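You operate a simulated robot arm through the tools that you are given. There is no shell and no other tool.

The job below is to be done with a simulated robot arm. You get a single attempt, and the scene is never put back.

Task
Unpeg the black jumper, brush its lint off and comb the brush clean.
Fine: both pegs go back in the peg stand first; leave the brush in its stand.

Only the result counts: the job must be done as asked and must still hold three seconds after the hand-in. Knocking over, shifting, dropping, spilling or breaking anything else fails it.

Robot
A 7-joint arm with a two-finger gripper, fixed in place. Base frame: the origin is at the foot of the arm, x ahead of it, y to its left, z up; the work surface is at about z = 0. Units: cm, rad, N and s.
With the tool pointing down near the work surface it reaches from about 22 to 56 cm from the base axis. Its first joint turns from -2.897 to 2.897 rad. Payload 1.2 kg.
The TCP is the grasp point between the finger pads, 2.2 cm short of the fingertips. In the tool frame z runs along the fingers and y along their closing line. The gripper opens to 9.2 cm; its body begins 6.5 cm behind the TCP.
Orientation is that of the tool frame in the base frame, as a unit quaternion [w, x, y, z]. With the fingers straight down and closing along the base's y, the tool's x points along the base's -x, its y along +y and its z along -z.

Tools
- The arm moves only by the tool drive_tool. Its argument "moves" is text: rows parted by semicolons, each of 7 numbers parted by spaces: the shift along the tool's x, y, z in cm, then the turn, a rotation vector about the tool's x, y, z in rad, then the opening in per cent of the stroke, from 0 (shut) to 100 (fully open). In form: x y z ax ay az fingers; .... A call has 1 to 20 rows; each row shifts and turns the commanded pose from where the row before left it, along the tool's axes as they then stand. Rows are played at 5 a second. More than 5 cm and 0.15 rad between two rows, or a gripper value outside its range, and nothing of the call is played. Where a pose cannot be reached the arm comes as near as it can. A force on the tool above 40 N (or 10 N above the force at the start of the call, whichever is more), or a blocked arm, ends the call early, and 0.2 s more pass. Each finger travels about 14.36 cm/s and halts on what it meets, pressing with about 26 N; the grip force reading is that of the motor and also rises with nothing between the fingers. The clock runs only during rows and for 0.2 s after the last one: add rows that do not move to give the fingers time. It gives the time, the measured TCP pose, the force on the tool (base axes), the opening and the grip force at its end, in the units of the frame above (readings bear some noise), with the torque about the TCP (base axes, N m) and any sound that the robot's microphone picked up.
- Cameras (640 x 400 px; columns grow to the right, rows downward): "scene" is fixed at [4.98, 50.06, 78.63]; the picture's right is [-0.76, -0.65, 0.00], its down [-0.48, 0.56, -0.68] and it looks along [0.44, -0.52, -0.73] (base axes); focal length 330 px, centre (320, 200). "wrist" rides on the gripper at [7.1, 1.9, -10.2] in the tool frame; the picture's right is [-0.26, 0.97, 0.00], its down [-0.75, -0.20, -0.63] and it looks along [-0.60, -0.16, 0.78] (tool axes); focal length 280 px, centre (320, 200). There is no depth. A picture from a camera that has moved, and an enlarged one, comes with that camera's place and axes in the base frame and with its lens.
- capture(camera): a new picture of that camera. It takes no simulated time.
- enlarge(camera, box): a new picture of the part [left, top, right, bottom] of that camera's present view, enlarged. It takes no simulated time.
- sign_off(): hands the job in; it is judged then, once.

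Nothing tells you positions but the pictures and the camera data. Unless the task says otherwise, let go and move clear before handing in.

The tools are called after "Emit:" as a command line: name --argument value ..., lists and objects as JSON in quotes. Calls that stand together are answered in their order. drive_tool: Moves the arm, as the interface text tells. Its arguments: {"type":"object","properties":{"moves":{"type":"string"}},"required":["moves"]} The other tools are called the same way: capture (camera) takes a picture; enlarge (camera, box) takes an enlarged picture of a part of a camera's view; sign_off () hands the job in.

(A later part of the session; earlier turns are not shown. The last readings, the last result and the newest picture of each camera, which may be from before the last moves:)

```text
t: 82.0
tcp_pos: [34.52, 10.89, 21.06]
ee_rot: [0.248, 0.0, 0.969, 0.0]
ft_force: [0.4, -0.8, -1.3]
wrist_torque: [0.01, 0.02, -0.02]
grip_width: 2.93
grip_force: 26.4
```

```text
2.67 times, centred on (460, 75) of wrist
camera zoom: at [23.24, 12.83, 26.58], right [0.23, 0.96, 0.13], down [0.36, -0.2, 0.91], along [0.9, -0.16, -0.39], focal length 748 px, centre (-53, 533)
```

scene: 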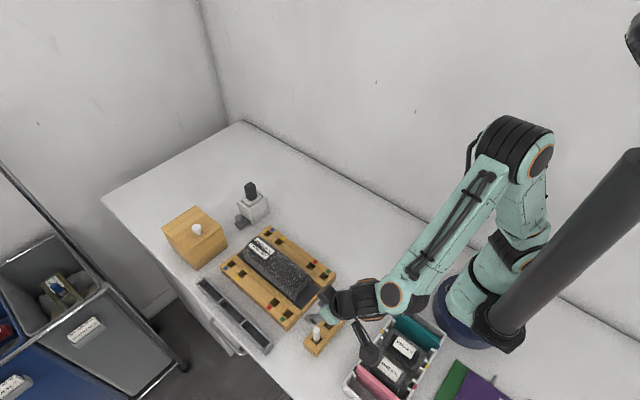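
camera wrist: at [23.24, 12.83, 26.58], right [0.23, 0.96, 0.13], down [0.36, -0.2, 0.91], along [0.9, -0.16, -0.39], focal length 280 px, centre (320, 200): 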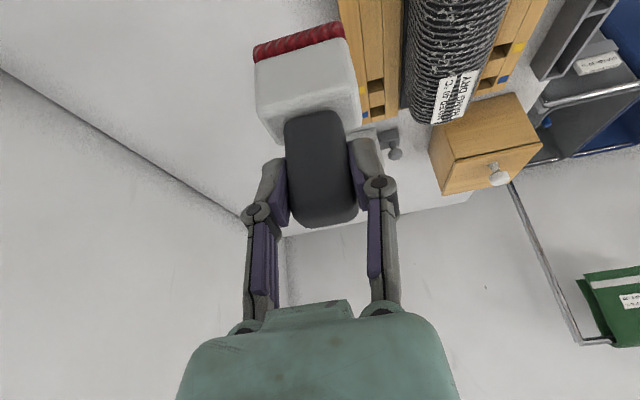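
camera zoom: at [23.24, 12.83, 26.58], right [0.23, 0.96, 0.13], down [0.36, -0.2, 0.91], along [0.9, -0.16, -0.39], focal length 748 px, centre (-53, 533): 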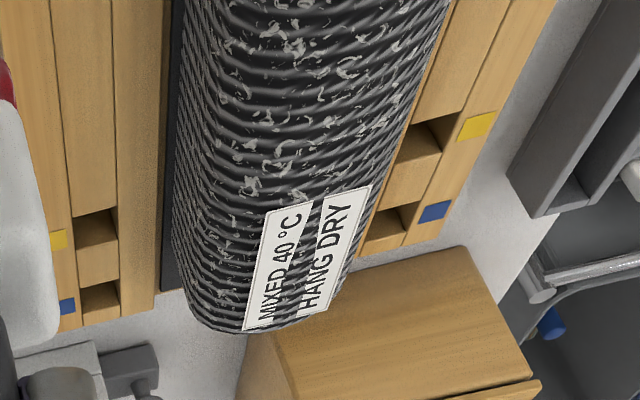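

No markings on the brush. I'll do full-length strokes along the crest from the far end to the near end and back with moderate force.

Emit:
drive_tool --moves "-2.896 2.41 1.582 0 0 0 0; -2.896 2.41 1.582 0 0 0 0; -2.896 2.41 1.582 0 0 0 0; -2.896 2.41 1.582 0 0 0 0; -2.896 2.41 1.582 0 0 0 0; 1.2 0 2.194 0 0 0 0; 0.6 0 1.1 0 0 0 0; 0 0 0 0 0 0 0"

Emit:
enlarge --camera "scene" --box '[210, 180, 310, 270]'

```text
t: 83.8
tcp_pos: [51.0, 23.01, 17.28]
ee_rot: [0.248, 0.0, 0.969, 0.001]
ft_force: [-0.3, 0.3, -0.9]
wrist_torque: [0.0, 0.05, -0.01]
grip_width: 2.95
grip_force: 25.8
```

```text
4.44 times, centred on (260, 225) of scene
camera zoom: at [4.98, 50.06, 78.63], right [-0.76, -0.65, 0.0], down [-0.48, 0.56, -0.68], along [0.44, -0.52, -0.73], focal length 1464 px, centre (587, 89)
```

zoom: 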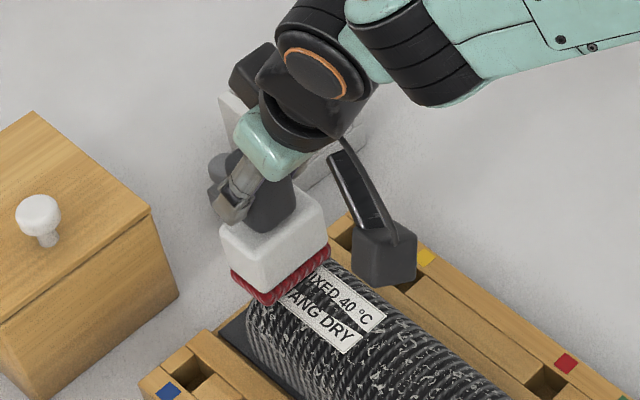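

Now lower onto the surface and make a full-length stroke toward the near end.

Emit:
drive_tool --moves "0.072 0 0.132 0 0 0 0; 0.048 0 0.088 0 0 0 0; 0.8776 0 -0.4794 0 0 0 0; 0.8776 0 -0.4794 0 0 0 0; 0.8776 0 -0.4794 0 0 0 0; 0.8776 0 -0.4794 0 0 0 0; 0.8776 0 -0.4794 0 0 0 0; 0.8776 0 -0.4794 0 0 0 0"

```text
t: 85.6
tcp_pos: [45.19, 23.06, 17.03]
ee_rot: [0.249, 0.0, 0.969, 0.001]
ft_force: [1.8, 0.4, 2.0]
wrist_torque: [0.03, -0.08, -0.03]
grip_width: 2.94
grip_force: 25.7
```

Light contact. I'll press a touch more and continue the stroke to the near end.

Emit:
drive_tool --moves "0.903 0 -0.435 0 0 0 0; 0.8776 0 -0.4794 0 0 0 0; 0.8776 0 -0.4794 0 0 0 0; 0.8776 0 -0.4794 0 0 0 0; 0.8776 0 -0.4794 0 0 0 0; 0.8776 0 -0.4794 0 0 0 0; 0.8776 0 -0.4794 0 0 0 0; 0.8776 0 -0.4794 0 0 0 0; 0.8776 0 -0.4794 0 0 0 0; 0.8776 0 -0.4794 0 0 0 0; 0.8776 0 -0.4794 0 0 0 0; 0.8776 0 -0.4794 0 0 0 0"

Emit:
enlarge --camera "scene" --box '[230, 215, 330, 300]'

```text
t: 88.2
tcp_pos: [33.04, 22.89, 17.19]
ee_rot: [0.249, 0.0, 0.968, 0.001]
ft_force: [7.5, 0.1, 9.8]
wrist_torque: [-0.08, -0.74, 0.07]
grip_width: 2.94
grip_force: 25.7
```

```text
4.71 times, centred on (280, 258) of scene
camera zoom: at [4.98, 50.06, 78.63], right [-0.76, -0.65, 0.0], down [-0.48, 0.56, -0.68], along [0.44, -0.52, -0.73], focal length 1550 px, centre (508, -71)
```

zoom: 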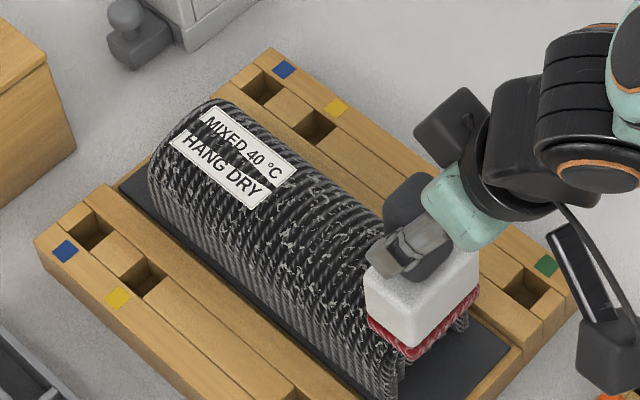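

The lint might be thinning. Stroking back toward the far end with the same pressure.

Emit:
drive_tool --moves "-0.8776 0 0.4794 0 0 0 0; -0.8776 0 0.4794 0 0 0 0; -0.8776 0 0.4794 0 0 0 0; -0.8776 0 0.4794 0 0 0 0; -0.8776 0 0.4794 0 0 0 0; -0.8776 0 0.4794 0 0 0 0; -0.8776 0 0.4794 0 0 0 0; -0.8776 0 0.4794 0 0 0 0; -0.8776 0 0.4794 0 0 0 0; -0.8776 0 0.4794 0 0 0 0"

Emit:
enlarge --camera "scene" --box '[265, 255, 325, 310]'

Emit:
enlarge --camera "scene" --box '[230, 215, 330, 300]'

```text
t: 90.4
tcp_pos: [42.92, 22.98, 17.07]
ee_rot: [0.248, 0.0, 0.969, 0.0]
ft_force: [-0.3, 0.4, -0.8]
wrist_torque: [-0.01, 0.0, 0.01]
grip_width: 2.91
grip_force: 26.3
```

```text
7.27 times, centred on (295, 282) of scene
camera zoom: at [4.98, 50.06, 78.63], right [-0.76, -0.65, 0.0], down [-0.48, 0.56, -0.68], along [0.44, -0.52, -0.73], focal length 2396 px, centre (502, -400)
```

zoom: 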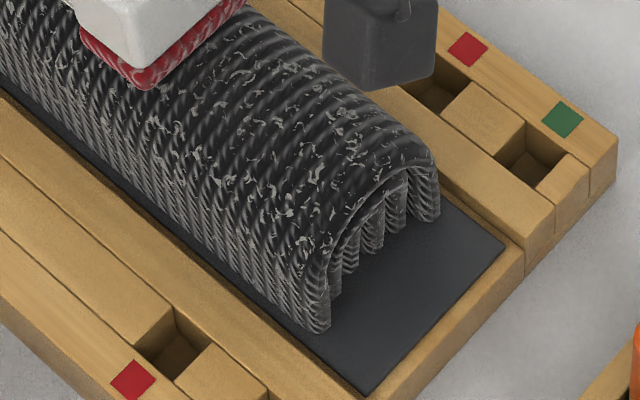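

```text
4.71 times, centred on (280, 258) of scene
camera zoom: at [4.98, 50.06, 78.63], right [-0.76, -0.65, 0.0], down [-0.48, 0.56, -0.68], along [0.44, -0.52, -0.73], focal length 1550 px, centre (508, -71)
```

zoom: 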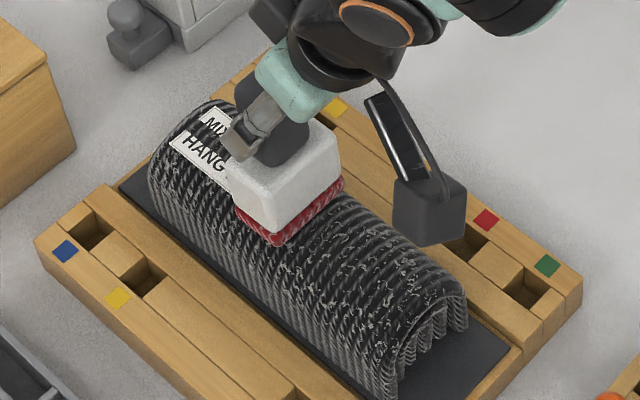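

The lint has clearly faded after the full stroke, so it's working. I'll press slightly more and continue with full-length strokes.

Emit:
drive_tool --moves "0.034 0 0.061 0 0 0 0; -0.8776 0 0.4794 0 0 0 0; -0.8776 0 0.4794 0 0 0 0; -0.8776 0 0.4794 0 0 0 0; -0.8776 0 0.4794 0 0 0 0; -0.8776 0 0.4794 0 0 0 0; -0.8776 0 0.4794 0 0 0 0; -0.8776 0 0.4794 0 0 0 0; -0.8776 0 0.4794 0 0 0 0"

Emit:
enlarge --camera "scene" --box '[265, 255, 325, 310]'

```text
t: 92.4
tcp_pos: [51.2, 23.07, 16.97]
ee_rot: [0.248, 0.0, 0.969, 0.0]
ft_force: [0.3, 0.3, -1.1]
wrist_torque: [0.02, 0.01, 0.01]
grip_width: 2.93
grip_force: 25.7
```

```text
7.27 times, centred on (295, 282) of scene
camera zoom: at [4.98, 50.06, 78.63], right [-0.76, -0.65, 0.0], down [-0.48, 0.56, -0.68], along [0.44, -0.52, -0.73], focal length 2396 px, centre (502, -400)
```

zoom: 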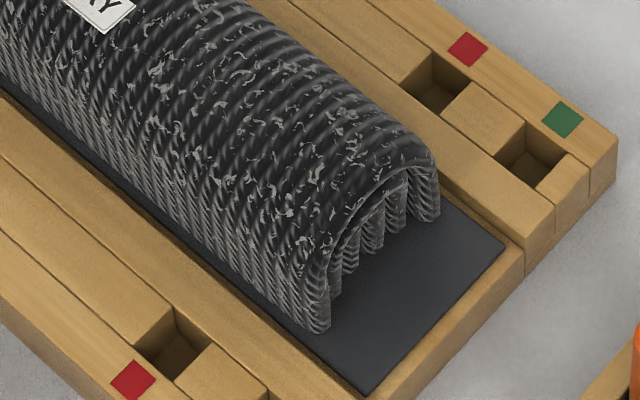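

Contact was lost at the far end. Lowering in tiny steps to regain about 8 N before the next stroke.

Emit:
drive_tool --moves "0.038 0 0.07 0 0 0 0; 0 0 0 0 0 0 0"

```text
t: 93.0
tcp_pos: [51.12, 23.04, 16.95]
ee_rot: [0.249, 0.001, 0.969, 0.0]
ft_force: [1.2, 0.5, 0.3]
wrist_torque: [0.0, -0.06, 0.01]
grip_width: 2.92
grip_force: 26.1
```

Emit:
drive_tool --moves "0.029 0 0.053 0 0 0 0; 0 0 0 0 0 0 0; 0.8776 0 -0.4794 0 0 0 0; 0.8776 0 -0.4794 0 0 0 0; 0.8776 0 -0.4794 0 0 0 0; 0.8776 0 -0.4794 0 0 0 0; 0.8776 0 -0.4794 0 0 0 0"

```text
t: 94.6
tcp_pos: [45.95, 23.12, 16.89]
ee_rot: [0.25, 0.0, 0.968, 0.001]
ft_force: [7.3, 0.3, 13.1]
wrist_torque: [0.0, -0.95, -0.01]
grip_width: 2.94
grip_force: 26.8
```

Good contact (about 14 N). Continuing to the near end with a slight rise to keep force even.

Emit:
drive_tool --moves "0.8718 0 -0.49 0 0 0 0; 0.8718 0 -0.49 0 0 0 0; 0.8718 0 -0.49 0 0 0 0; 0.8718 0 -0.49 0 0 0 0; 0.8718 0 -0.49 0 0 0 0; 0.8718 0 -0.49 0 0 0 0; 0.8718 0 -0.49 0 0 0 0; 0.8718 0 -0.49 0 0 0 0; 0.8718 0 -0.49 0 0 0 0; 0.8718 0 -0.49 0 0 0 0; 0.8718 0 -0.49 0 0 0 0; 0.8718 0 -0.49 0 0 0 0; 0.8718 0 -0.49 0 0 0 0"

Emit:
enlarge --camera "scene" --box '[230, 215, 330, 300]'

```text
t: 97.4
tcp_pos: [32.94, 23.0, 16.95]
ee_rot: [0.247, 0.0, 0.969, 0.0]
ft_force: [3.8, 0.4, 4.4]
wrist_torque: [0.01, -0.35, -0.03]
grip_width: 2.91
grip_force: 25.6
```

```text
4.71 times, centred on (280, 258) of scene
camera zoom: at [4.98, 50.06, 78.63], right [-0.76, -0.65, 0.0], down [-0.48, 0.56, -0.68], along [0.44, -0.52, -0.73], focal length 1550 px, centre (508, -71)
```

zoom: 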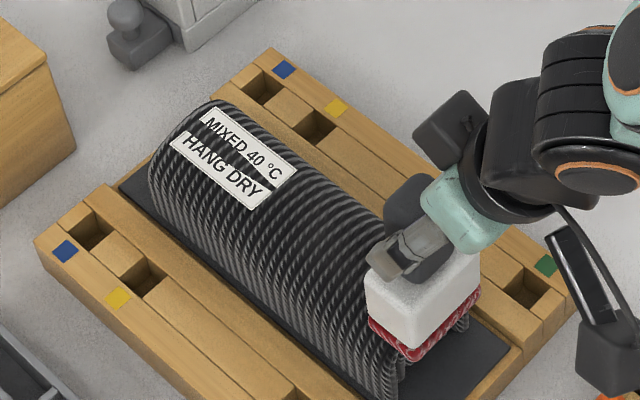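

The jumper now looks clean. Lifting the brush and checking the whole surface.

Emit:
drive_tool --moves "-0.24 0 -0.44 0 0 0 0; -0.96 0 -1.755 0 0 0 0; -1.44 0 -2.63 0 0 0 0; 0 -4 0 0 0 0 0; 0 -4 0 0 0 0 0; 0 -3 0 0 0 0 0; 0 0 0 0 0 0 0"

Emit:
enlarge --camera "scene" --box '[230, 225, 330, 310]'

Emit:
enlarge --camera "scene" --box '[300, 190, 350, 250]'

Emit:
capture --camera "wrist"

```text
t: 99.0
tcp_pos: [33.15, 11.9, 22.51]
ee_rot: [0.248, -0.001, 0.969, 0.0]
ft_force: [0.0, -0.4, -1.3]
wrist_torque: [-0.03, 0.04, -0.01]
grip_width: 2.92
grip_force: 25.6
```

```text
4.71 times, centred on (280, 268) of scene
camera zoom: at [4.98, 50.06, 78.63], right [-0.76, -0.65, 0.0], down [-0.48, 0.56, -0.68], along [0.44, -0.52, -0.73], focal length 1550 px, centre (508, -118)
```

zoom: 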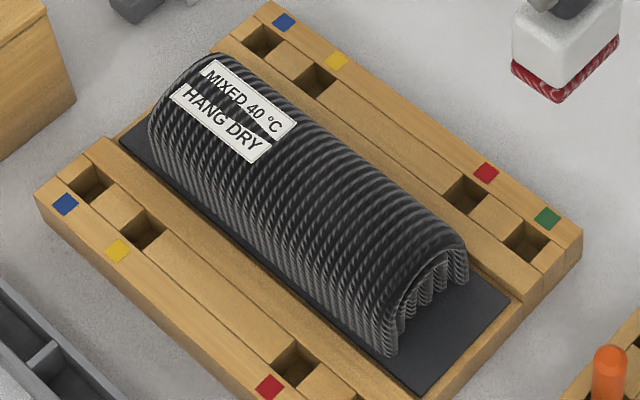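

```text
6.67 times, centred on (325, 220) of scene
camera zoom: at [4.98, 50.06, 78.63], right [-0.76, -0.65, 0.0], down [-0.48, 0.56, -0.68], along [0.44, -0.52, -0.73], focal length 2196 px, centre (287, 67)
```

zoom: 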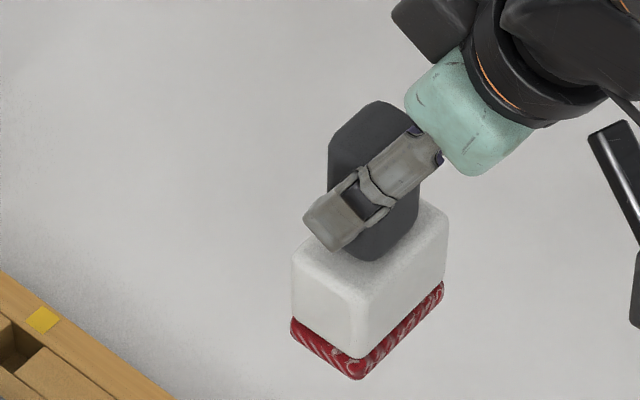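

```text
taken
camera wrist: at [21.93, 13.89, 28.17], right [0.23, 0.96, 0.13], down [0.36, -0.2, 0.91], along [0.9, -0.16, -0.39], focal length 280 px, centre (320, 200)
```

wrist: 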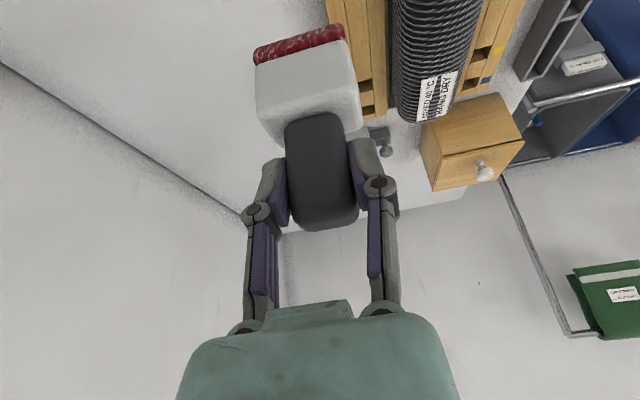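

The jumper is clean and the lint is now on the brush pad. I'll check how the brush sits in the grip before returning it to the stand.

Emit:
enlarge --camera "wrist" --box '[220, 0, 380, 120]'

Emit:
enlarge --camera "scene" --box '[310, 210, 350, 250]'

```text
3.33 times, centred on (300, 60) of wrist
camera zoom: at [21.93, 13.89, 28.17], right [0.23, 0.96, 0.13], down [0.36, -0.2, 0.91], along [0.9, -0.16, -0.39], focal length 935 px, centre (387, 667)
```

zoom: 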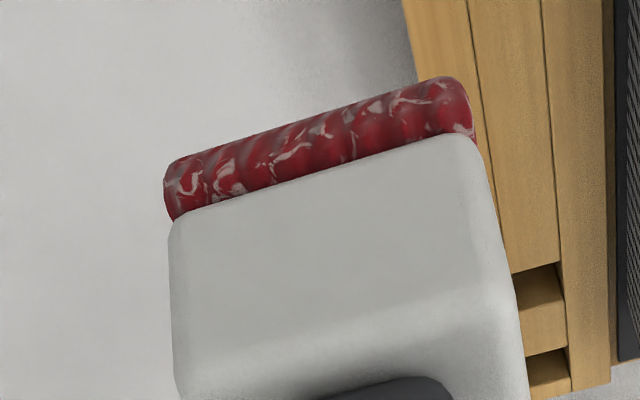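

```text
10.00 times, centred on (330, 230) of scene
camera zoom: at [4.98, 50.06, 78.63], right [-0.76, -0.65, 0.0], down [-0.48, 0.56, -0.68], along [0.44, -0.52, -0.73], focal length 3295 px, centre (220, -100)
```

zoom: 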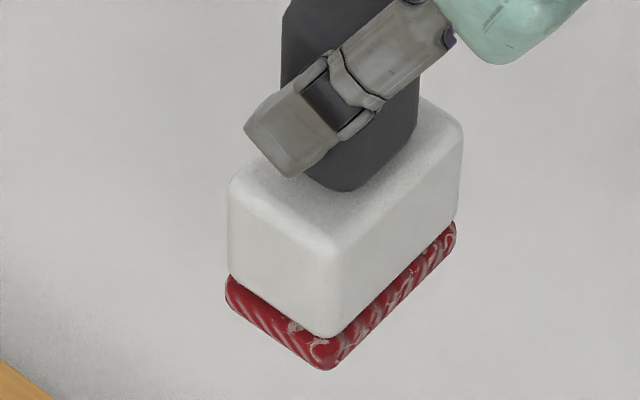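

The brush slid up about 0.37 cm in the grip but is still straight. I'll carry it back above the stand.

Emit:
drive_tool --moves "-3.7 0.1 2.02 0 0 0 0; -3.7 0.1 2.02 0 0 0 0; -3.7 0.1 2.02 0 0 0 0; -3.7 0.1 2.02 0 0 0 0; -3.7 0.1 2.02 0 0 0 0; -3.7 0.1 2.02 0 0 0 0; -3.7 0.1 2.02 0 0 0 0; 0 0 0 0 0 0 0"

Emit:
enlarge --camera "scene" --box '[220, 150, 290, 235]'

Emit:
enlarge --camera "wrist" --box '[200, 0, 400, 120]'

```text
t: 100.8
tcp_pos: [62.54, 12.45, 22.4]
ee_rot: [0.247, 0.0, 0.969, 0.0]
ft_force: [0.2, -1.0, -1.6]
wrist_torque: [-0.01, 0.0, 0.03]
grip_width: 2.9
grip_force: 26.1
```

```text
4.71 times, centred on (255, 192) of scene
camera zoom: at [4.98, 50.06, 78.63], right [-0.76, -0.65, 0.0], down [-0.48, 0.56, -0.68], along [0.44, -0.52, -0.73], focal length 1550 px, centre (626, 235)
```

zoom: 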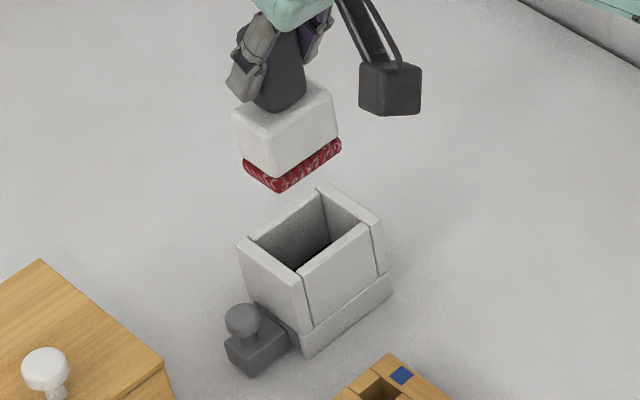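

```text
3.20 times, centred on (300, 60) of wrist
camera zoom: at [51.39, 14.52, 27.95], right [0.23, 0.97, 0.12], down [0.36, -0.2, 0.91], along [0.9, -0.16, -0.4], focal length 897 px, centre (384, 648)
```

zoom: 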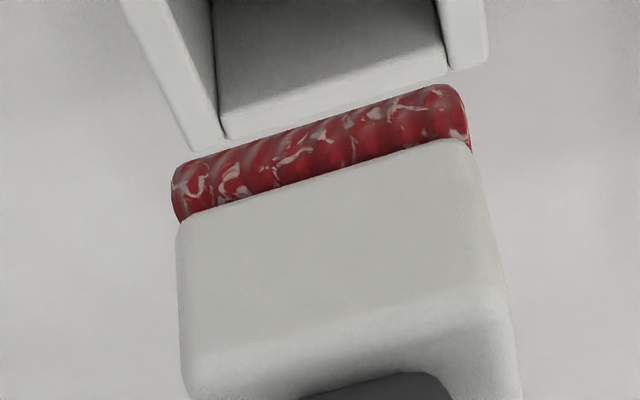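

By dead reckoning I'm 0.28 cm behind the original grasp x and 10.6 cm above it. I'll correct and lower until the pad is just above the stand's rim, then check alignment.

Emit:
drive_tool --moves "-0.175 -0.05 0.096 0 0 0 0; 0.96 0 1.755 0 0 0 0; 0.96 0 1.755 0 0 0 0; 0.48 0 0.877 0 0 0 0; 0 0 0 0 0 0 0"

Emit:
enlarge --camera "scene" --box '[225, 170, 275, 225]'

Emit:
enlarge --camera "wrist" --box '[200, 0, 400, 120]'

```text
t: 102.0
tcp_pos: [62.97, 12.55, 17.47]
ee_rot: [0.249, 0.0, 0.968, 0.0]
ft_force: [0.2, -0.5, -0.5]
wrist_torque: [0.04, 0.0, 0.02]
grip_width: 2.91
grip_force: 25.8
```

```text
7.27 times, centred on (250, 198) of scene
camera zoom: at [4.98, 50.06, 78.63], right [-0.76, -0.65, 0.0], down [-0.48, 0.56, -0.68], along [0.44, -0.52, -0.73], focal length 2396 px, centre (829, 218)
```

zoom: 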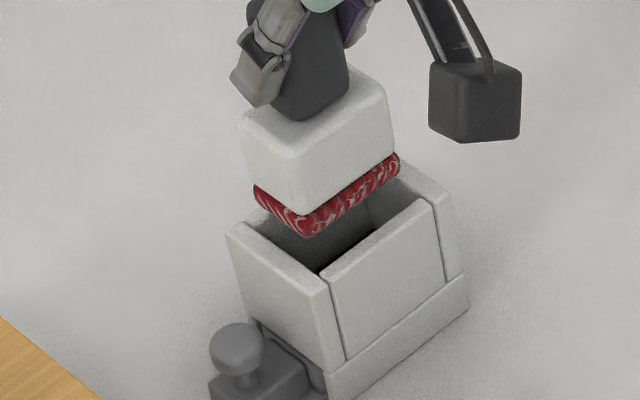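

```text
3.20 times, centred on (300, 60) of wrist
camera zoom: at [51.68, 14.54, 23.0], right [0.23, 0.96, 0.13], down [0.36, -0.2, 0.91], along [0.9, -0.16, -0.39], focal length 897 px, centre (384, 648)
```

zoom: 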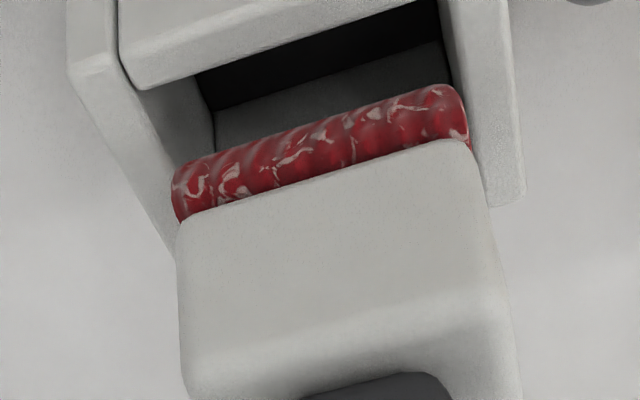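

The pad is above the opening with a slim gap on the +y side. I'll shift −0.1 cm in y and lower in steps, watching for side forces.

Emit:
drive_tool --moves "0 -0.1 0 0 0 0 0; 0.36 0 0.658 0 0 0 0; 0.36 0 0.658 0 0 0 0; 0 0 0 0 0 0 0"

Emit:
enlarge --camera "scene" --box '[225, 170, 275, 225]'

Emit:
enlarge --camera "wrist" --box '[200, 0, 400, 120]'

```text
t: 103.0
tcp_pos: [62.78, 12.45, 15.97]
ee_rot: [0.248, -0.001, 0.969, 0.0]
ft_force: [0.5, 0.6, -0.5]
wrist_torque: [0.02, -0.01, -0.02]
grip_width: 2.96
grip_force: 25.7
```

```text
7.27 times, centred on (250, 198) of scene
camera zoom: at [4.98, 50.06, 78.63], right [-0.76, -0.65, 0.0], down [-0.48, 0.56, -0.68], along [0.44, -0.52, -0.73], focal length 2396 px, centre (829, 218)
```

zoom: 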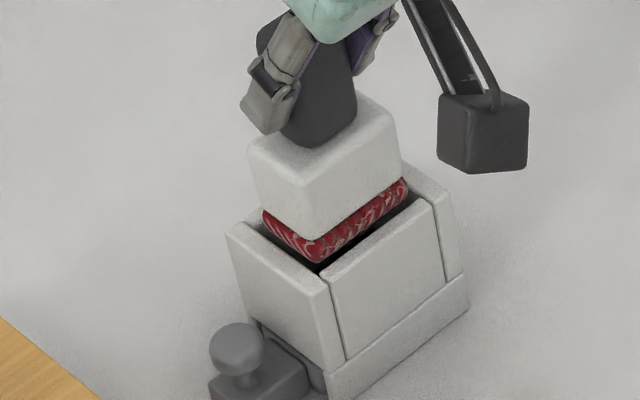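

```text
3.20 times, centred on (300, 60) of wrist
camera zoom: at [51.61, 14.46, 21.54], right [0.23, 0.96, 0.13], down [0.36, -0.2, 0.91], along [0.9, -0.16, -0.39], focal length 897 px, centre (384, 648)
```

zoom: 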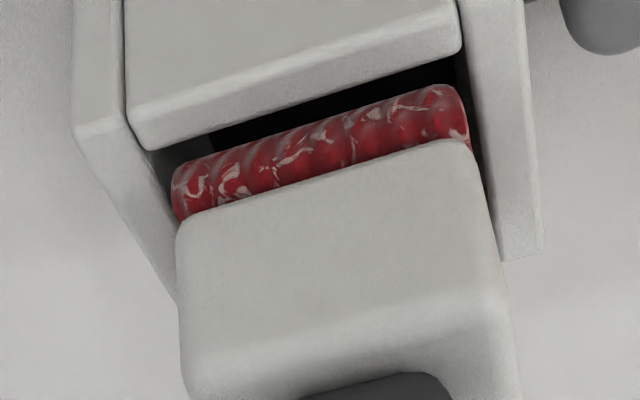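

Entering cleanly. Continuing down.

Emit:
drive_tool --moves "0.24 0 0.439 0 0 0 0; 0.24 0 0.439 0 0 0 0; 0.24 0 0.439 0 0 0 0; 0 0 0 0 0 0 0"

Emit:
enlarge --camera "wrist" --box '[200, 0, 400, 120]'

```text
t: 104.0
tcp_pos: [62.9, 12.65, 14.56]
ee_rot: [0.248, 0.0, 0.969, 0.0]
ft_force: [0.5, -0.7, -1.9]
wrist_torque: [0.03, 0.02, -0.02]
grip_width: 2.94
grip_force: 25.5
```

```text
3.20 times, centred on (300, 60) of wrist
camera zoom: at [51.58, 14.54, 20.03], right [0.23, 0.96, 0.13], down [0.36, -0.21, 0.91], along [0.9, -0.16, -0.39], focal length 897 px, centre (384, 648)
```

zoom: 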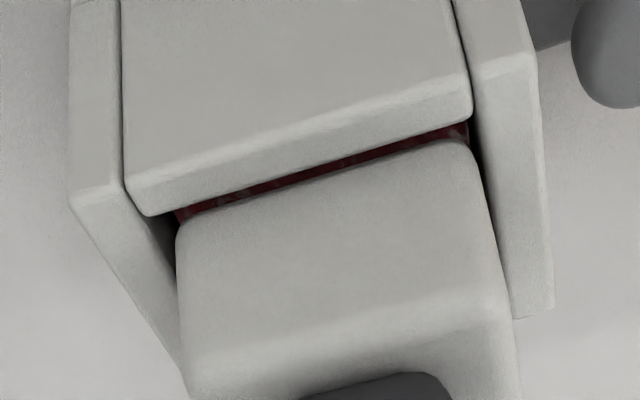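

No side force. Lowering further toward the seat.

Emit:
drive_tool --moves "0.24 0 0.439 0 0 0 0; 0.24 0 0.439 0 0 0 0; 0.24 0 0.439 0 0 0 0; 0.24 0 0.439 0 0 0 0; 0 0 0 0 0 0 0"

```text
t: 105.2
tcp_pos: [62.66, 12.75, 12.57]
ee_rot: [0.248, 0.0, 0.969, 0.0]
ft_force: [0.0, 1.2, -1.3]
wrist_torque: [-0.03, 0.0, 0.01]
grip_width: 2.91
grip_force: 25.2
```

Emit:
drive_tool --moves "0.144 0 0.263 0 0 0 0; 0.144 0 0.263 0 0 0 0; 0 0 0 0 0 0 0"

```text
t: 106.0
tcp_pos: [62.82, 12.53, 11.96]
ee_rot: [0.248, -0.001, 0.969, 0.001]
ft_force: [0.4, 0.2, -0.9]
wrist_torque: [0.02, -0.03, -0.01]
grip_width: 2.91
grip_force: 25.5
```

Emit:
drive_tool --moves "0.096 0 0.176 0 0 0 0; 0.096 0 0.176 0 0 0 0; 0 0 0 0 0 0 0"

Emit:
enlarge --camera "scene" --box '[225, 170, 275, 225]'

Emit:
capture --camera "wrist"

```text
t: 106.8
tcp_pos: [62.8, 12.52, 11.56]
ee_rot: [0.25, 0.0, 0.968, 0.001]
ft_force: [-2.8, -0.3, 6.8]
wrist_torque: [-0.02, 0.29, 0.01]
grip_width: 2.93
grip_force: 25.5
```

```text
7.27 times, centred on (250, 198) of scene
camera zoom: at [4.98, 50.06, 78.63], right [-0.76, -0.65, 0.0], down [-0.48, 0.56, -0.68], along [0.44, -0.52, -0.73], focal length 2396 px, centre (829, 218)
```

zoom: 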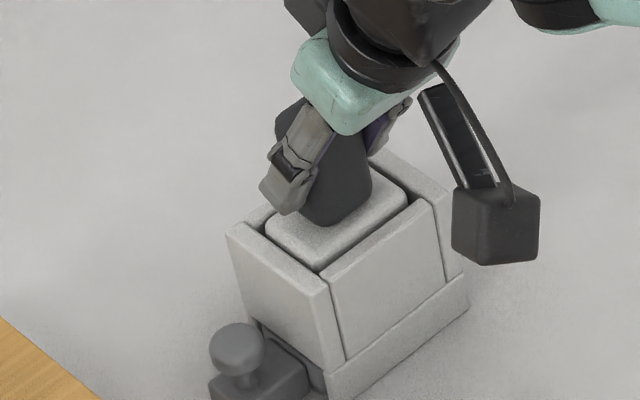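

```text
taken
camera wrist: at [51.59, 14.53, 17.08], right [0.23, 0.96, 0.13], down [0.36, -0.21, 0.91], along [0.91, -0.16, -0.39], focal length 280 px, centre (320, 200)
```

wrist: 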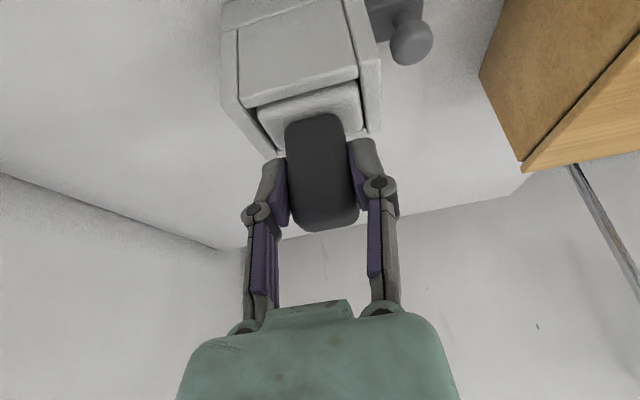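

The brush is back on its seat, exactly at the predicted height. Releasing it and rising clear.

Emit:
drive_tool --moves "-0.034 0 -0.061 0 0 0 0; 0 0 0 0 0 0 36; 0 0 0 0 0 0 45; 0 0 0 0 0 0 60; 0 0 0 0 0 0 60; -0.48 0 -0.878 0 0 0 60; -0.96 0 -1.755 0 0 0 60; -1.2 0 -2.19 0 0 0 60; -1.2 0 -2.19 0 0 0 60; 0 0 0 0 0 0 60"

Emit:
enlarge --camera "scene" --box '[220, 165, 280, 230]'

Emit:
capture --camera "wrist"

```text
t: 109.0
tcp_pos: [62.77, 12.57, 19.78]
ee_rot: [0.248, 0.0, 0.969, 0.0]
ft_force: [1.0, -0.2, 0.2]
wrist_torque: [0.0, -0.03, -0.02]
grip_width: 5.5
grip_force: 0.1
```

```text
6.15 times, centred on (250, 198) of scene
camera zoom: at [4.98, 50.06, 78.63], right [-0.76, -0.65, 0.0], down [-0.48, 0.56, -0.68], along [0.44, -0.52, -0.73], focal length 2028 px, centre (751, 215)
```

zoom: 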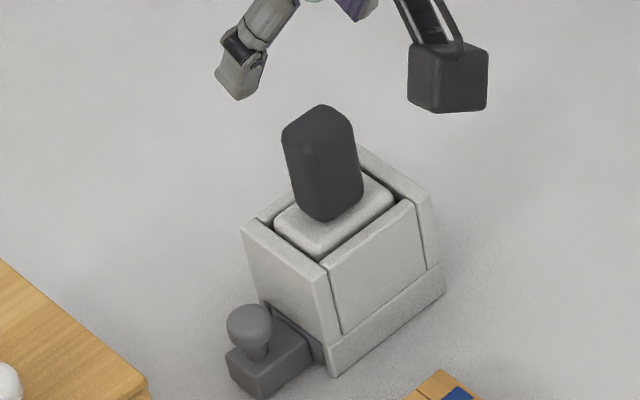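

```text
taken
camera wrist: at [51.5, 14.56, 25.19], right [0.23, 0.97, 0.13], down [0.36, -0.2, 0.91], along [0.9, -0.16, -0.39], focal length 280 px, centre (320, 200)
```

wrist: 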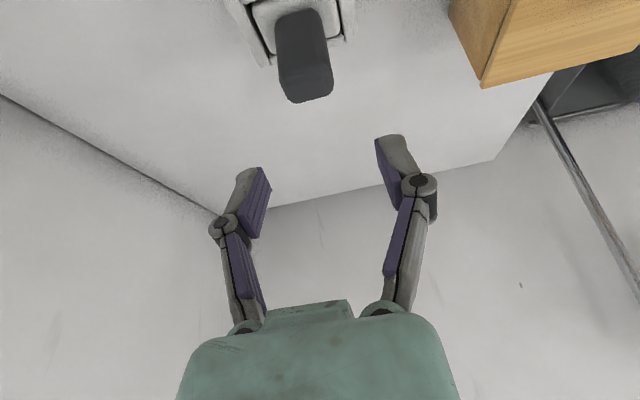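

The brush stands in its holder. Now the comb slider: I'll position the wrist camera for a close look at the knob and slot.

Emit:
drive_tool --moves "3.18 2.13 -0.3 0 0 0 60; 3.18 2.13 -0.3 0 0 0 60; 3.18 2.13 -0.3 0 0 0 60; 0 0 0 0 0 0 60"

Emit:
capture --camera "wrist"

Emit:
enlarge --camera "wrist" --box '[200, 40, 340, 160]'

Emit:
enlarge --camera "scene" --box '[225, 190, 275, 235]'

```text
t: 110.0
tcp_pos: [53.79, 19.1, 15.97]
ee_rot: [0.248, 0.0, 0.969, 0.0]
ft_force: [-0.2, 0.2, 0.3]
wrist_torque: [-0.01, -0.05, 0.02]
grip_width: 5.51
grip_force: 0.2
```

```text
taken
camera wrist: at [42.53, 20.97, 21.45], right [0.23, 0.96, 0.13], down [0.36, -0.21, 0.91], along [0.9, -0.16, -0.39], focal length 280 px, centre (320, 200)
```

wrist: 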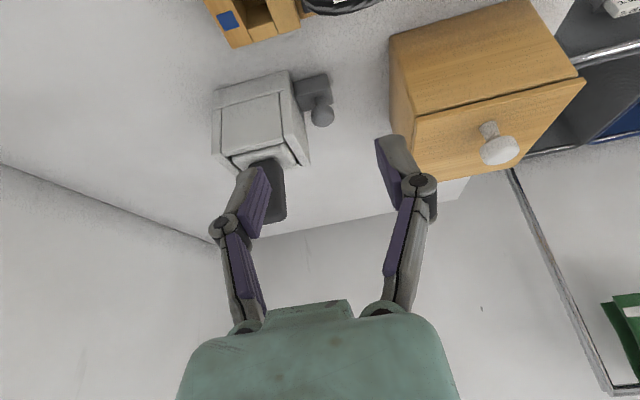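

```text
3.33 times, centred on (270, 100) of wrist
camera zoom: at [42.53, 20.97, 21.45], right [0.23, 0.96, 0.13], down [0.36, -0.21, 0.91], along [0.9, -0.16, -0.39], focal length 935 px, centre (487, 533)
```

zoom: 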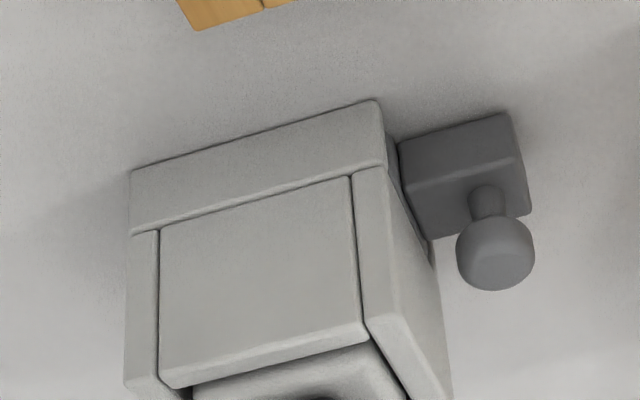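

```text
8.89 times, centred on (250, 212) of scene
camera zoom: at [4.98, 50.06, 78.63], right [-0.76, -0.65, 0.0], down [-0.48, 0.56, -0.68], along [0.44, -0.52, -0.73], focal length 2928 px, centre (942, 89)
```

zoom: 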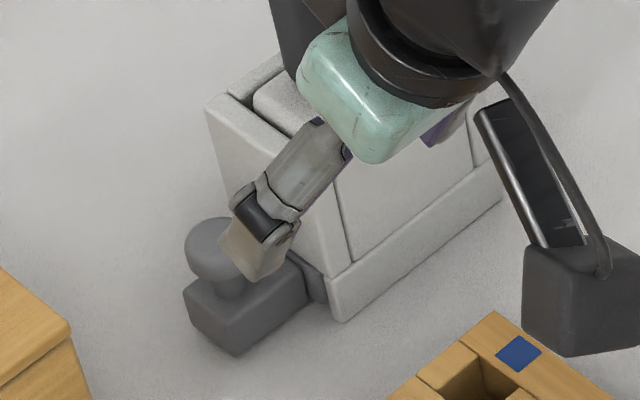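

The slider block (x 62.4–64.4, y 16.4–19.6) sits fully pushed in against the stand, with a round knob at about (63.4, 18.5, 4.0), so the comb should be pulled along +y. There's no room for a finger between knob and stand, so I'll re-orient the gripper to close along x; first retreat and test the yaw in free space.

Emit:
drive_tool --moves "1.38 0 -3.03 0 0 0 60; 1.38 0 -3.03 0 0 0 60; 1.38 0 -3.03 0 0 0 60; 0 0 0 0 0.125 0 60; 0 0 0 0 0.125 0 60; 0 0 0 0 0.125 0 60; 0 0 0 0 0.1253 0 60; 0 0 0 0 0 0.1428 60; 0 0 0 0 0 0.1428 60; 0 0 0 0 0 0.1428 60; 0 0 0 0 0 0.1428 60; 0 0 0 0 0 0 60"

Emit:
capture --camera "scene"

```text
t: 112.6
tcp_pos: [46.0, 18.86, 21.76]
ee_rot: [0.001, 0.283, 0.959, 0.0]
ft_force: [-0.1, -0.1, -0.2]
wrist_torque: [-0.01, -0.02, -0.02]
grip_width: 5.5
grip_force: 0.0
```

```text
taken
```

scene: 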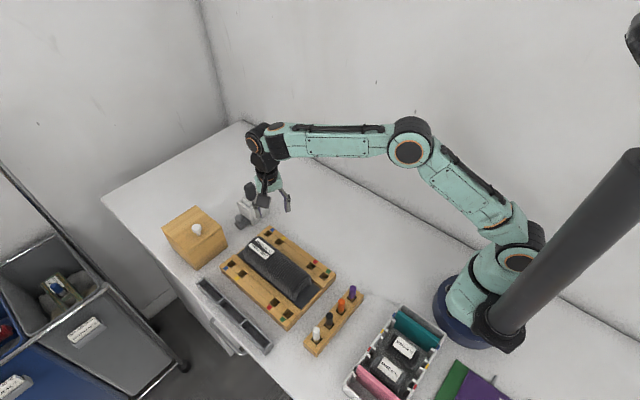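

The yaw works. Completing the 90° yaw and adding the outward tilt about the tool's x axis.

Emit:
drive_tool --moves "0 0 0 0 0 0.1428 60; 0 0 0 0 0 0.1428 60; 0 0 0 0 0 0.1428 60; 0 0 0 0 0 0.1428 60; 0 0 0 0 0 0.1428 60; 0 0 0 0 0 0.1428 60; 0 0 0 0 0 0.1428 60; 0 0 0 -0.125 0 0 50; 0 0 0 -0.125 0 0 50; 0 0 0 -0.125 0 0 40; 0 0 0 -0.125 0 0 40; 0 0 0 0 0 0 40"

Emit:
capture --camera "scene"

Emit:
capture --camera "wrist"

```text
t: 115.2
tcp_pos: [45.92, 18.93, 21.86]
ee_rot: [0.175, 0.685, 0.684, 0.176]
ft_force: [-0.4, 0.8, 0.0]
wrist_torque: [-0.02, 0.0, 0.01]
grip_width: 3.66
grip_force: 0.1
```

```text
taken
```

scene: 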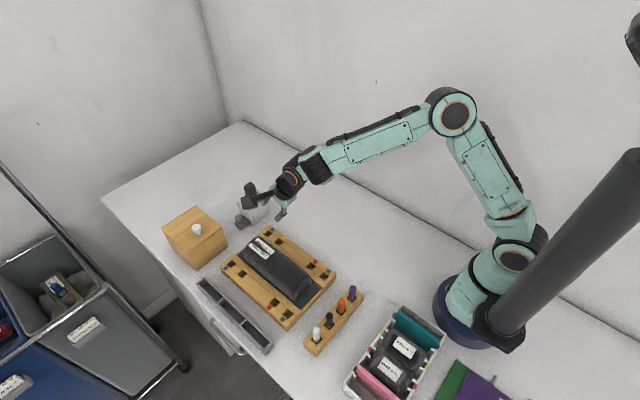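

```text
taken
camera wrist: at [42.66, 26.06, 31.69], right [0.85, -0.26, 0.47], down [-0.48, -0.75, 0.45], along [0.23, -0.6, -0.76], focal length 280 px, centre (320, 200)
```

wrist: 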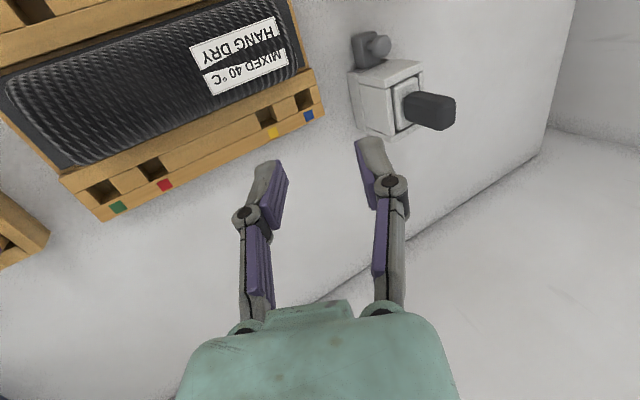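

The gripper now closes along x with the camera on the +y side. I'll move to a pre-grasp point back along the finger direction from the knob and check.

Emit:
drive_tool --moves "-0.11 1.695 3.62 0 0 0 40; -0.11 1.695 3.62 0 0 0 40; -0.11 1.695 3.62 0 0 0 40; -0.11 1.695 3.62 0 0 0 40; 0 0 0 0 0 0 40"

Emit:
capture --camera "wrist"

Emit:
enlarge --camera "scene" --box '[200, 140, 310, 250]'

```text
t: 116.4
tcp_pos: [58.89, 18.34, 12.69]
ee_rot: [0.175, 0.685, 0.686, 0.175]
ft_force: [-0.6, -0.6, 0.0]
wrist_torque: [0.02, -0.02, 0.02]
grip_width: 3.68
grip_force: 0.1
```

```text
taken
camera wrist: at [55.62, 25.52, 22.36], right [0.85, -0.26, 0.46], down [-0.48, -0.75, 0.45], along [0.23, -0.6, -0.76], focal length 280 px, centre (320, 200)
```

wrist: 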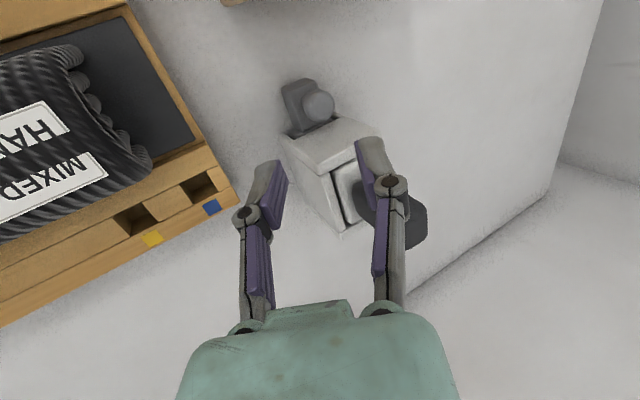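

```text
3.64 times, centred on (255, 195) of scene
camera zoom: at [4.98, 50.06, 78.63], right [-0.76, -0.65, 0.0], down [-0.48, 0.56, -0.68], along [0.44, -0.52, -0.73], focal length 1198 px, centre (556, 218)
```

zoom: 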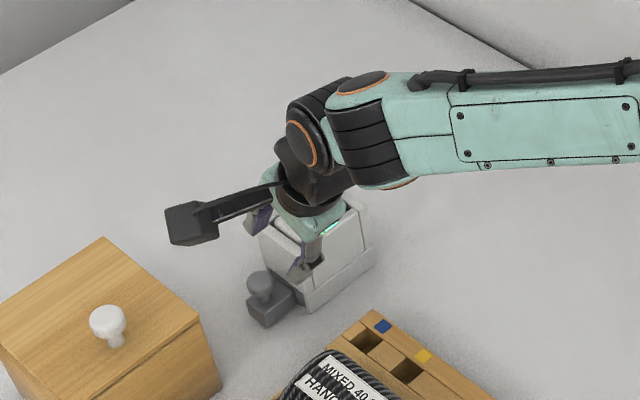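

The knob lies right on the approach line. Advancing 5 cm along the fingers and checking again.

Emit:
drive_tool --moves "0.15 0 2.5 0 0 0 40; 0 0 2.5 0 0 0 40; 0 0 0 0 0 0 40"

Emit:
capture --camera "wrist"

Emit:
enlarge --camera "scene" --box '[215, 165, 285, 235]'

```text
t: 117.2
tcp_pos: [61.32, 18.7, 7.96]
ee_rot: [0.175, 0.685, 0.685, 0.175]
ft_force: [1.1, 0.0, -0.6]
wrist_torque: [-0.01, 0.0, 0.0]
grip_width: 3.67
grip_force: 0.1
```

```text
taken
camera wrist: at [58.11, 25.8, 17.91], right [0.85, -0.26, 0.46], down [-0.48, -0.75, 0.45], along [0.23, -0.6, -0.76], focal length 280 px, centre (320, 200)
```

wrist: 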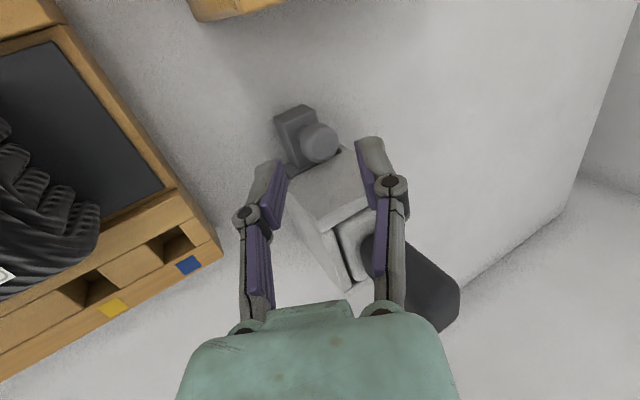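

```text
5.71 times, centred on (250, 200) of scene
camera zoom: at [4.98, 50.06, 78.63], right [-0.76, -0.65, 0.0], down [-0.48, 0.56, -0.68], along [0.44, -0.52, -0.73], focal length 1883 px, centre (720, 200)
```

zoom: 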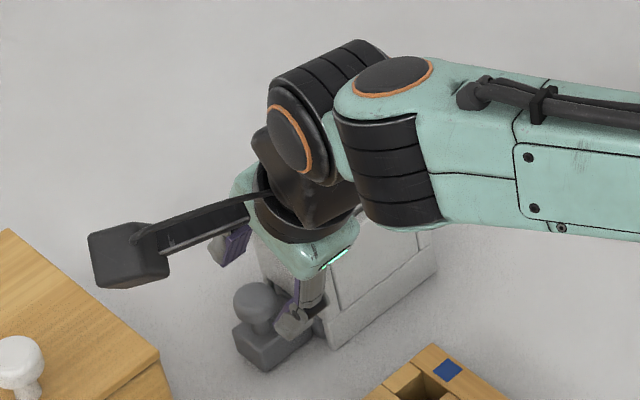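

The knob is centred on the finger plane, about 4.5 cm ahead along the fingers. Advancing about 2.9 cm so the knob sits between the pads near the tips.

Emit:
drive_tool --moves "-0.2 0 1.5 0 0 0 40; 0 0 1 0 0 0 40; 0 0 0.4 0 0 0 40; 0 0 0 0 0 0 40"

Emit:
capture --camera "wrist"

Emit:
enlarge --camera "scene" --box '[215, 165, 285, 235]'

```text
t: 118.2
tcp_pos: [62.34, 18.41, 5.87]
ee_rot: [0.177, 0.685, 0.685, 0.175]
ft_force: [0.1, -0.5, 0.9]
wrist_torque: [0.02, 0.02, 0.0]
grip_width: 3.71
grip_force: 0.0
out of reach, approached as far as the arm can: row 3
```

```text
taken
camera wrist: at [58.99, 25.53, 15.74], right [0.85, -0.26, 0.46], down [-0.48, -0.75, 0.45], along [0.23, -0.6, -0.76], focal length 280 px, centre (320, 200)
```

wrist: 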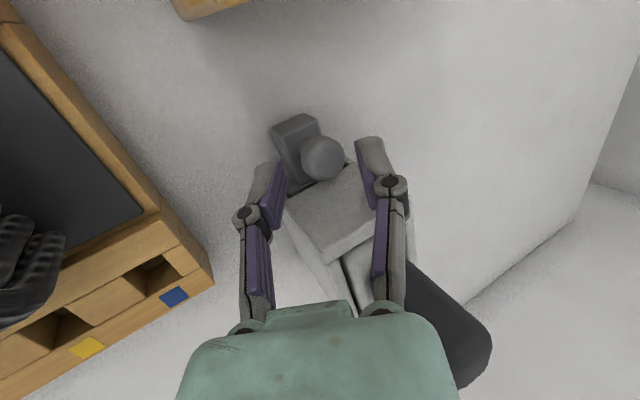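

```text
5.71 times, centred on (250, 200) of scene
camera zoom: at [4.98, 50.06, 78.63], right [-0.76, -0.65, 0.0], down [-0.48, 0.56, -0.68], along [0.44, -0.52, -0.73], focal length 1883 px, centre (720, 200)
```

zoom: 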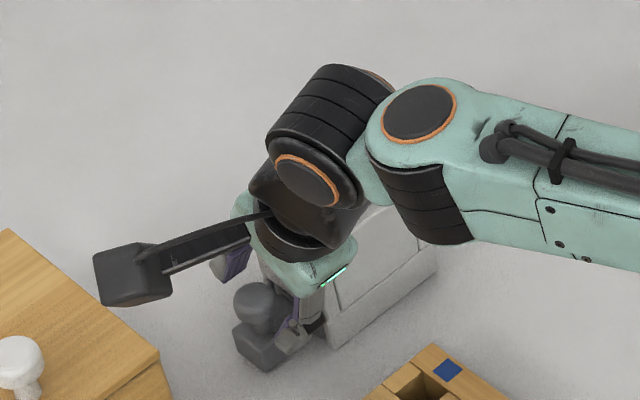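

The arm is just at its reach limit with this tilt. I'll back off slightly and add tilt to gain reach.

Emit:
drive_tool --moves "0 0 -0.5 0 0 0 40; 0 0 0 -0.1 0 0 40; 0 0 0 -0.05 0 0 40; 0 0 0 0 0 0 40"

Emit:
capture --camera "wrist"

```text
t: 119.2
tcp_pos: [62.59, 18.53, 6.44]
ee_rot: [0.218, 0.671, 0.671, 0.229]
ft_force: [-0.3, -1.2, 0.2]
wrist_torque: [-0.02, 0.03, 0.01]
grip_width: 3.71
grip_force: 0.1
out of reach, approached as far as the arm can: row 3
```

```text
taken
camera wrist: at [57.8, 25.57, 15.87], right [0.77, -0.27, 0.57], down [-0.53, -0.76, 0.37], along [0.34, -0.59, -0.73], focal length 280 px, centre (320, 200)
```

wrist: 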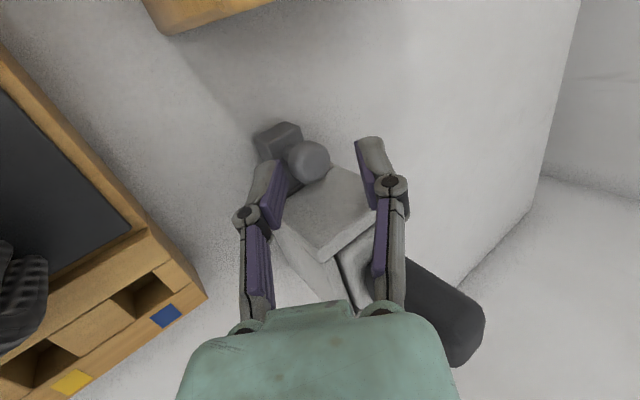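

The extra tilt is also at the limit here. I'll back off along the approach direction a few centimetres to see what pose is achieved with this tilt, so I can tell what limits the reach.

Emit:
drive_tool --moves "0 0 -2 0 0 0 40; 0 0 -2 0 0 0 40; 0 0 0 0 0 0 40"

```text
t: 120.0
tcp_pos: [60.01, 18.6, 9.81]
ee_rot: [0.227, 0.67, 0.669, 0.226]
ft_force: [-0.1, 0.0, -0.4]
wrist_torque: [-0.01, 0.0, 0.0]
grip_width: 3.68
grip_force: 0.0
out of reach, approached as far as the arm can: row 1
```

I'll retreat, undo the tilt, and try the opposite yaw (gripper turned the other way), which may have more joint range for a larger tilt.

Emit:
drive_tool --moves "0 0 -4 0 0 0 40; 0 0 -4 0 0 0 40; 0 0 -4 0 0 0 40; 0 0 -3 0.13 0 0 40; 0 0 0 0.13 0 0 40; 0 0 0 0.13 0 0 40; 0 0 0 0.13 0 0 40; 0 0 0 0.13 0 0 40; 0 0 0 0 0 0 40"

```text
t: 122.0
tcp_pos: [51.01, 18.66, 21.58]
ee_rot: [0.001, 0.708, 0.706, 0.001]
ft_force: [1.2, -0.2, -0.2]
wrist_torque: [0.02, 0.01, 0.02]
grip_width: 3.67
grip_force: 0.1
```

Emit:
drive_tool --moves "0 0 0 0 0 -0.1428 40; 0 0 0 0 0 -0.1428 40; 0 0 0 0 0 -0.1428 40; 0 0 0 0 0 -0.1428 40; 0 0 0 0 0 -0.1428 40; 0 0 0 0 0 -0.1428 40; 0 0 0 0 0 -0.1428 40; 0 0 0 0 0 -0.1428 40; 0 0 0 0 0 -0.1428 40; 0 0 0 0 0 -0.1428 40; 0 0 0 0 0 -0.1428 40; 0 0 0 0 0 -0.1428 40; 0 0 0 0 0 -0.1428 40; 0 0 0 0 0 -0.1428 40; 0 0 0 0 0 -0.1428 40; 0 0 0 0 0 -0.1428 40; 0 0 0 0 0 -0.1428 40; 0 0 0 0 0 -0.1428 40; 0 0 0 0 0 -0.1428 40; 0 0 0 0 0 0 40"

Emit:
capture --camera "scene"

```text
t: 126.2
tcp_pos: [50.88, 18.66, 21.53]
ee_rot: [0.001, -0.541, 0.841, -0.001]
ft_force: [0.3, 0.2, -1.4]
wrist_torque: [0.04, 0.0, 0.0]
grip_width: 3.67
grip_force: 0.0
```

```text
taken
```

scene: 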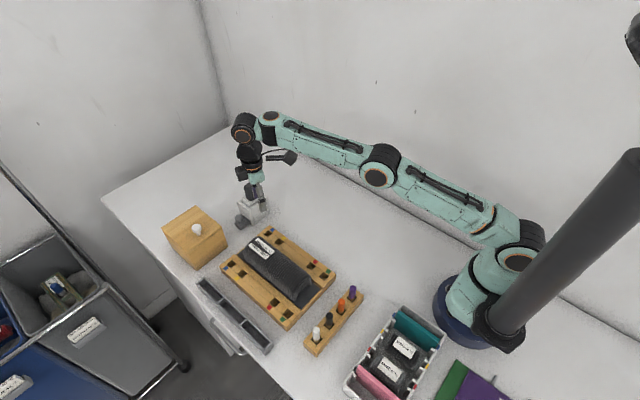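

Yaw is at −65°. I'll continue to a radial alignment and tilt outward about 0.65 rad the other way.

Emit:
drive_tool --moves "0 0 0 0 0 -0.1428 40; 0 0 0 0 0 -0.1428 40; 0 0 0 0 0 -0.1428 40; 0 0 0 0 0 -0.1428 40; 0 0 0 0 0 -0.1428 40; 0 0 0 0.13 0 0 40; 0 0 0 0.13 0 0 40; 0 0 0 0.13 0 0 40; 0 0 0 0.13 0 0 40; 0 0 0 0.13 0 0 40; 0 0 0 0 0 0 40"

Emit:
capture --camera "scene"

Emit:
capture --camera "wrist"

```text
t: 128.6
tcp_pos: [50.84, 18.57, 21.55]
ee_rot: [-0.256, 0.758, -0.568, 0.192]
ft_force: [0.2, -0.2, 0.0]
wrist_torque: [0.02, 0.0, 0.0]
grip_width: 3.68
grip_force: 0.1
```

```text
taken
```

scene: 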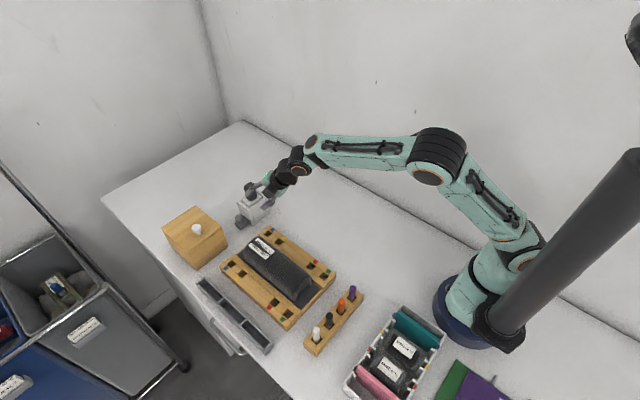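

```text
taken
camera wrist: at [45.41, 9.73, 28.49], right [-0.81, 0.04, -0.59], down [-0.42, 0.66, 0.62], along [0.41, 0.75, -0.52], focal length 280 px, centre (320, 200)
```

wrist: 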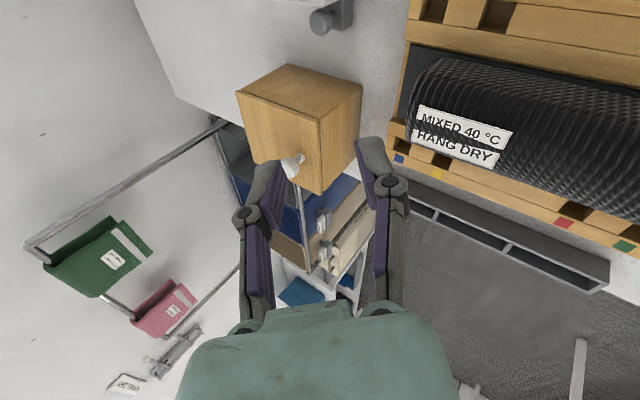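

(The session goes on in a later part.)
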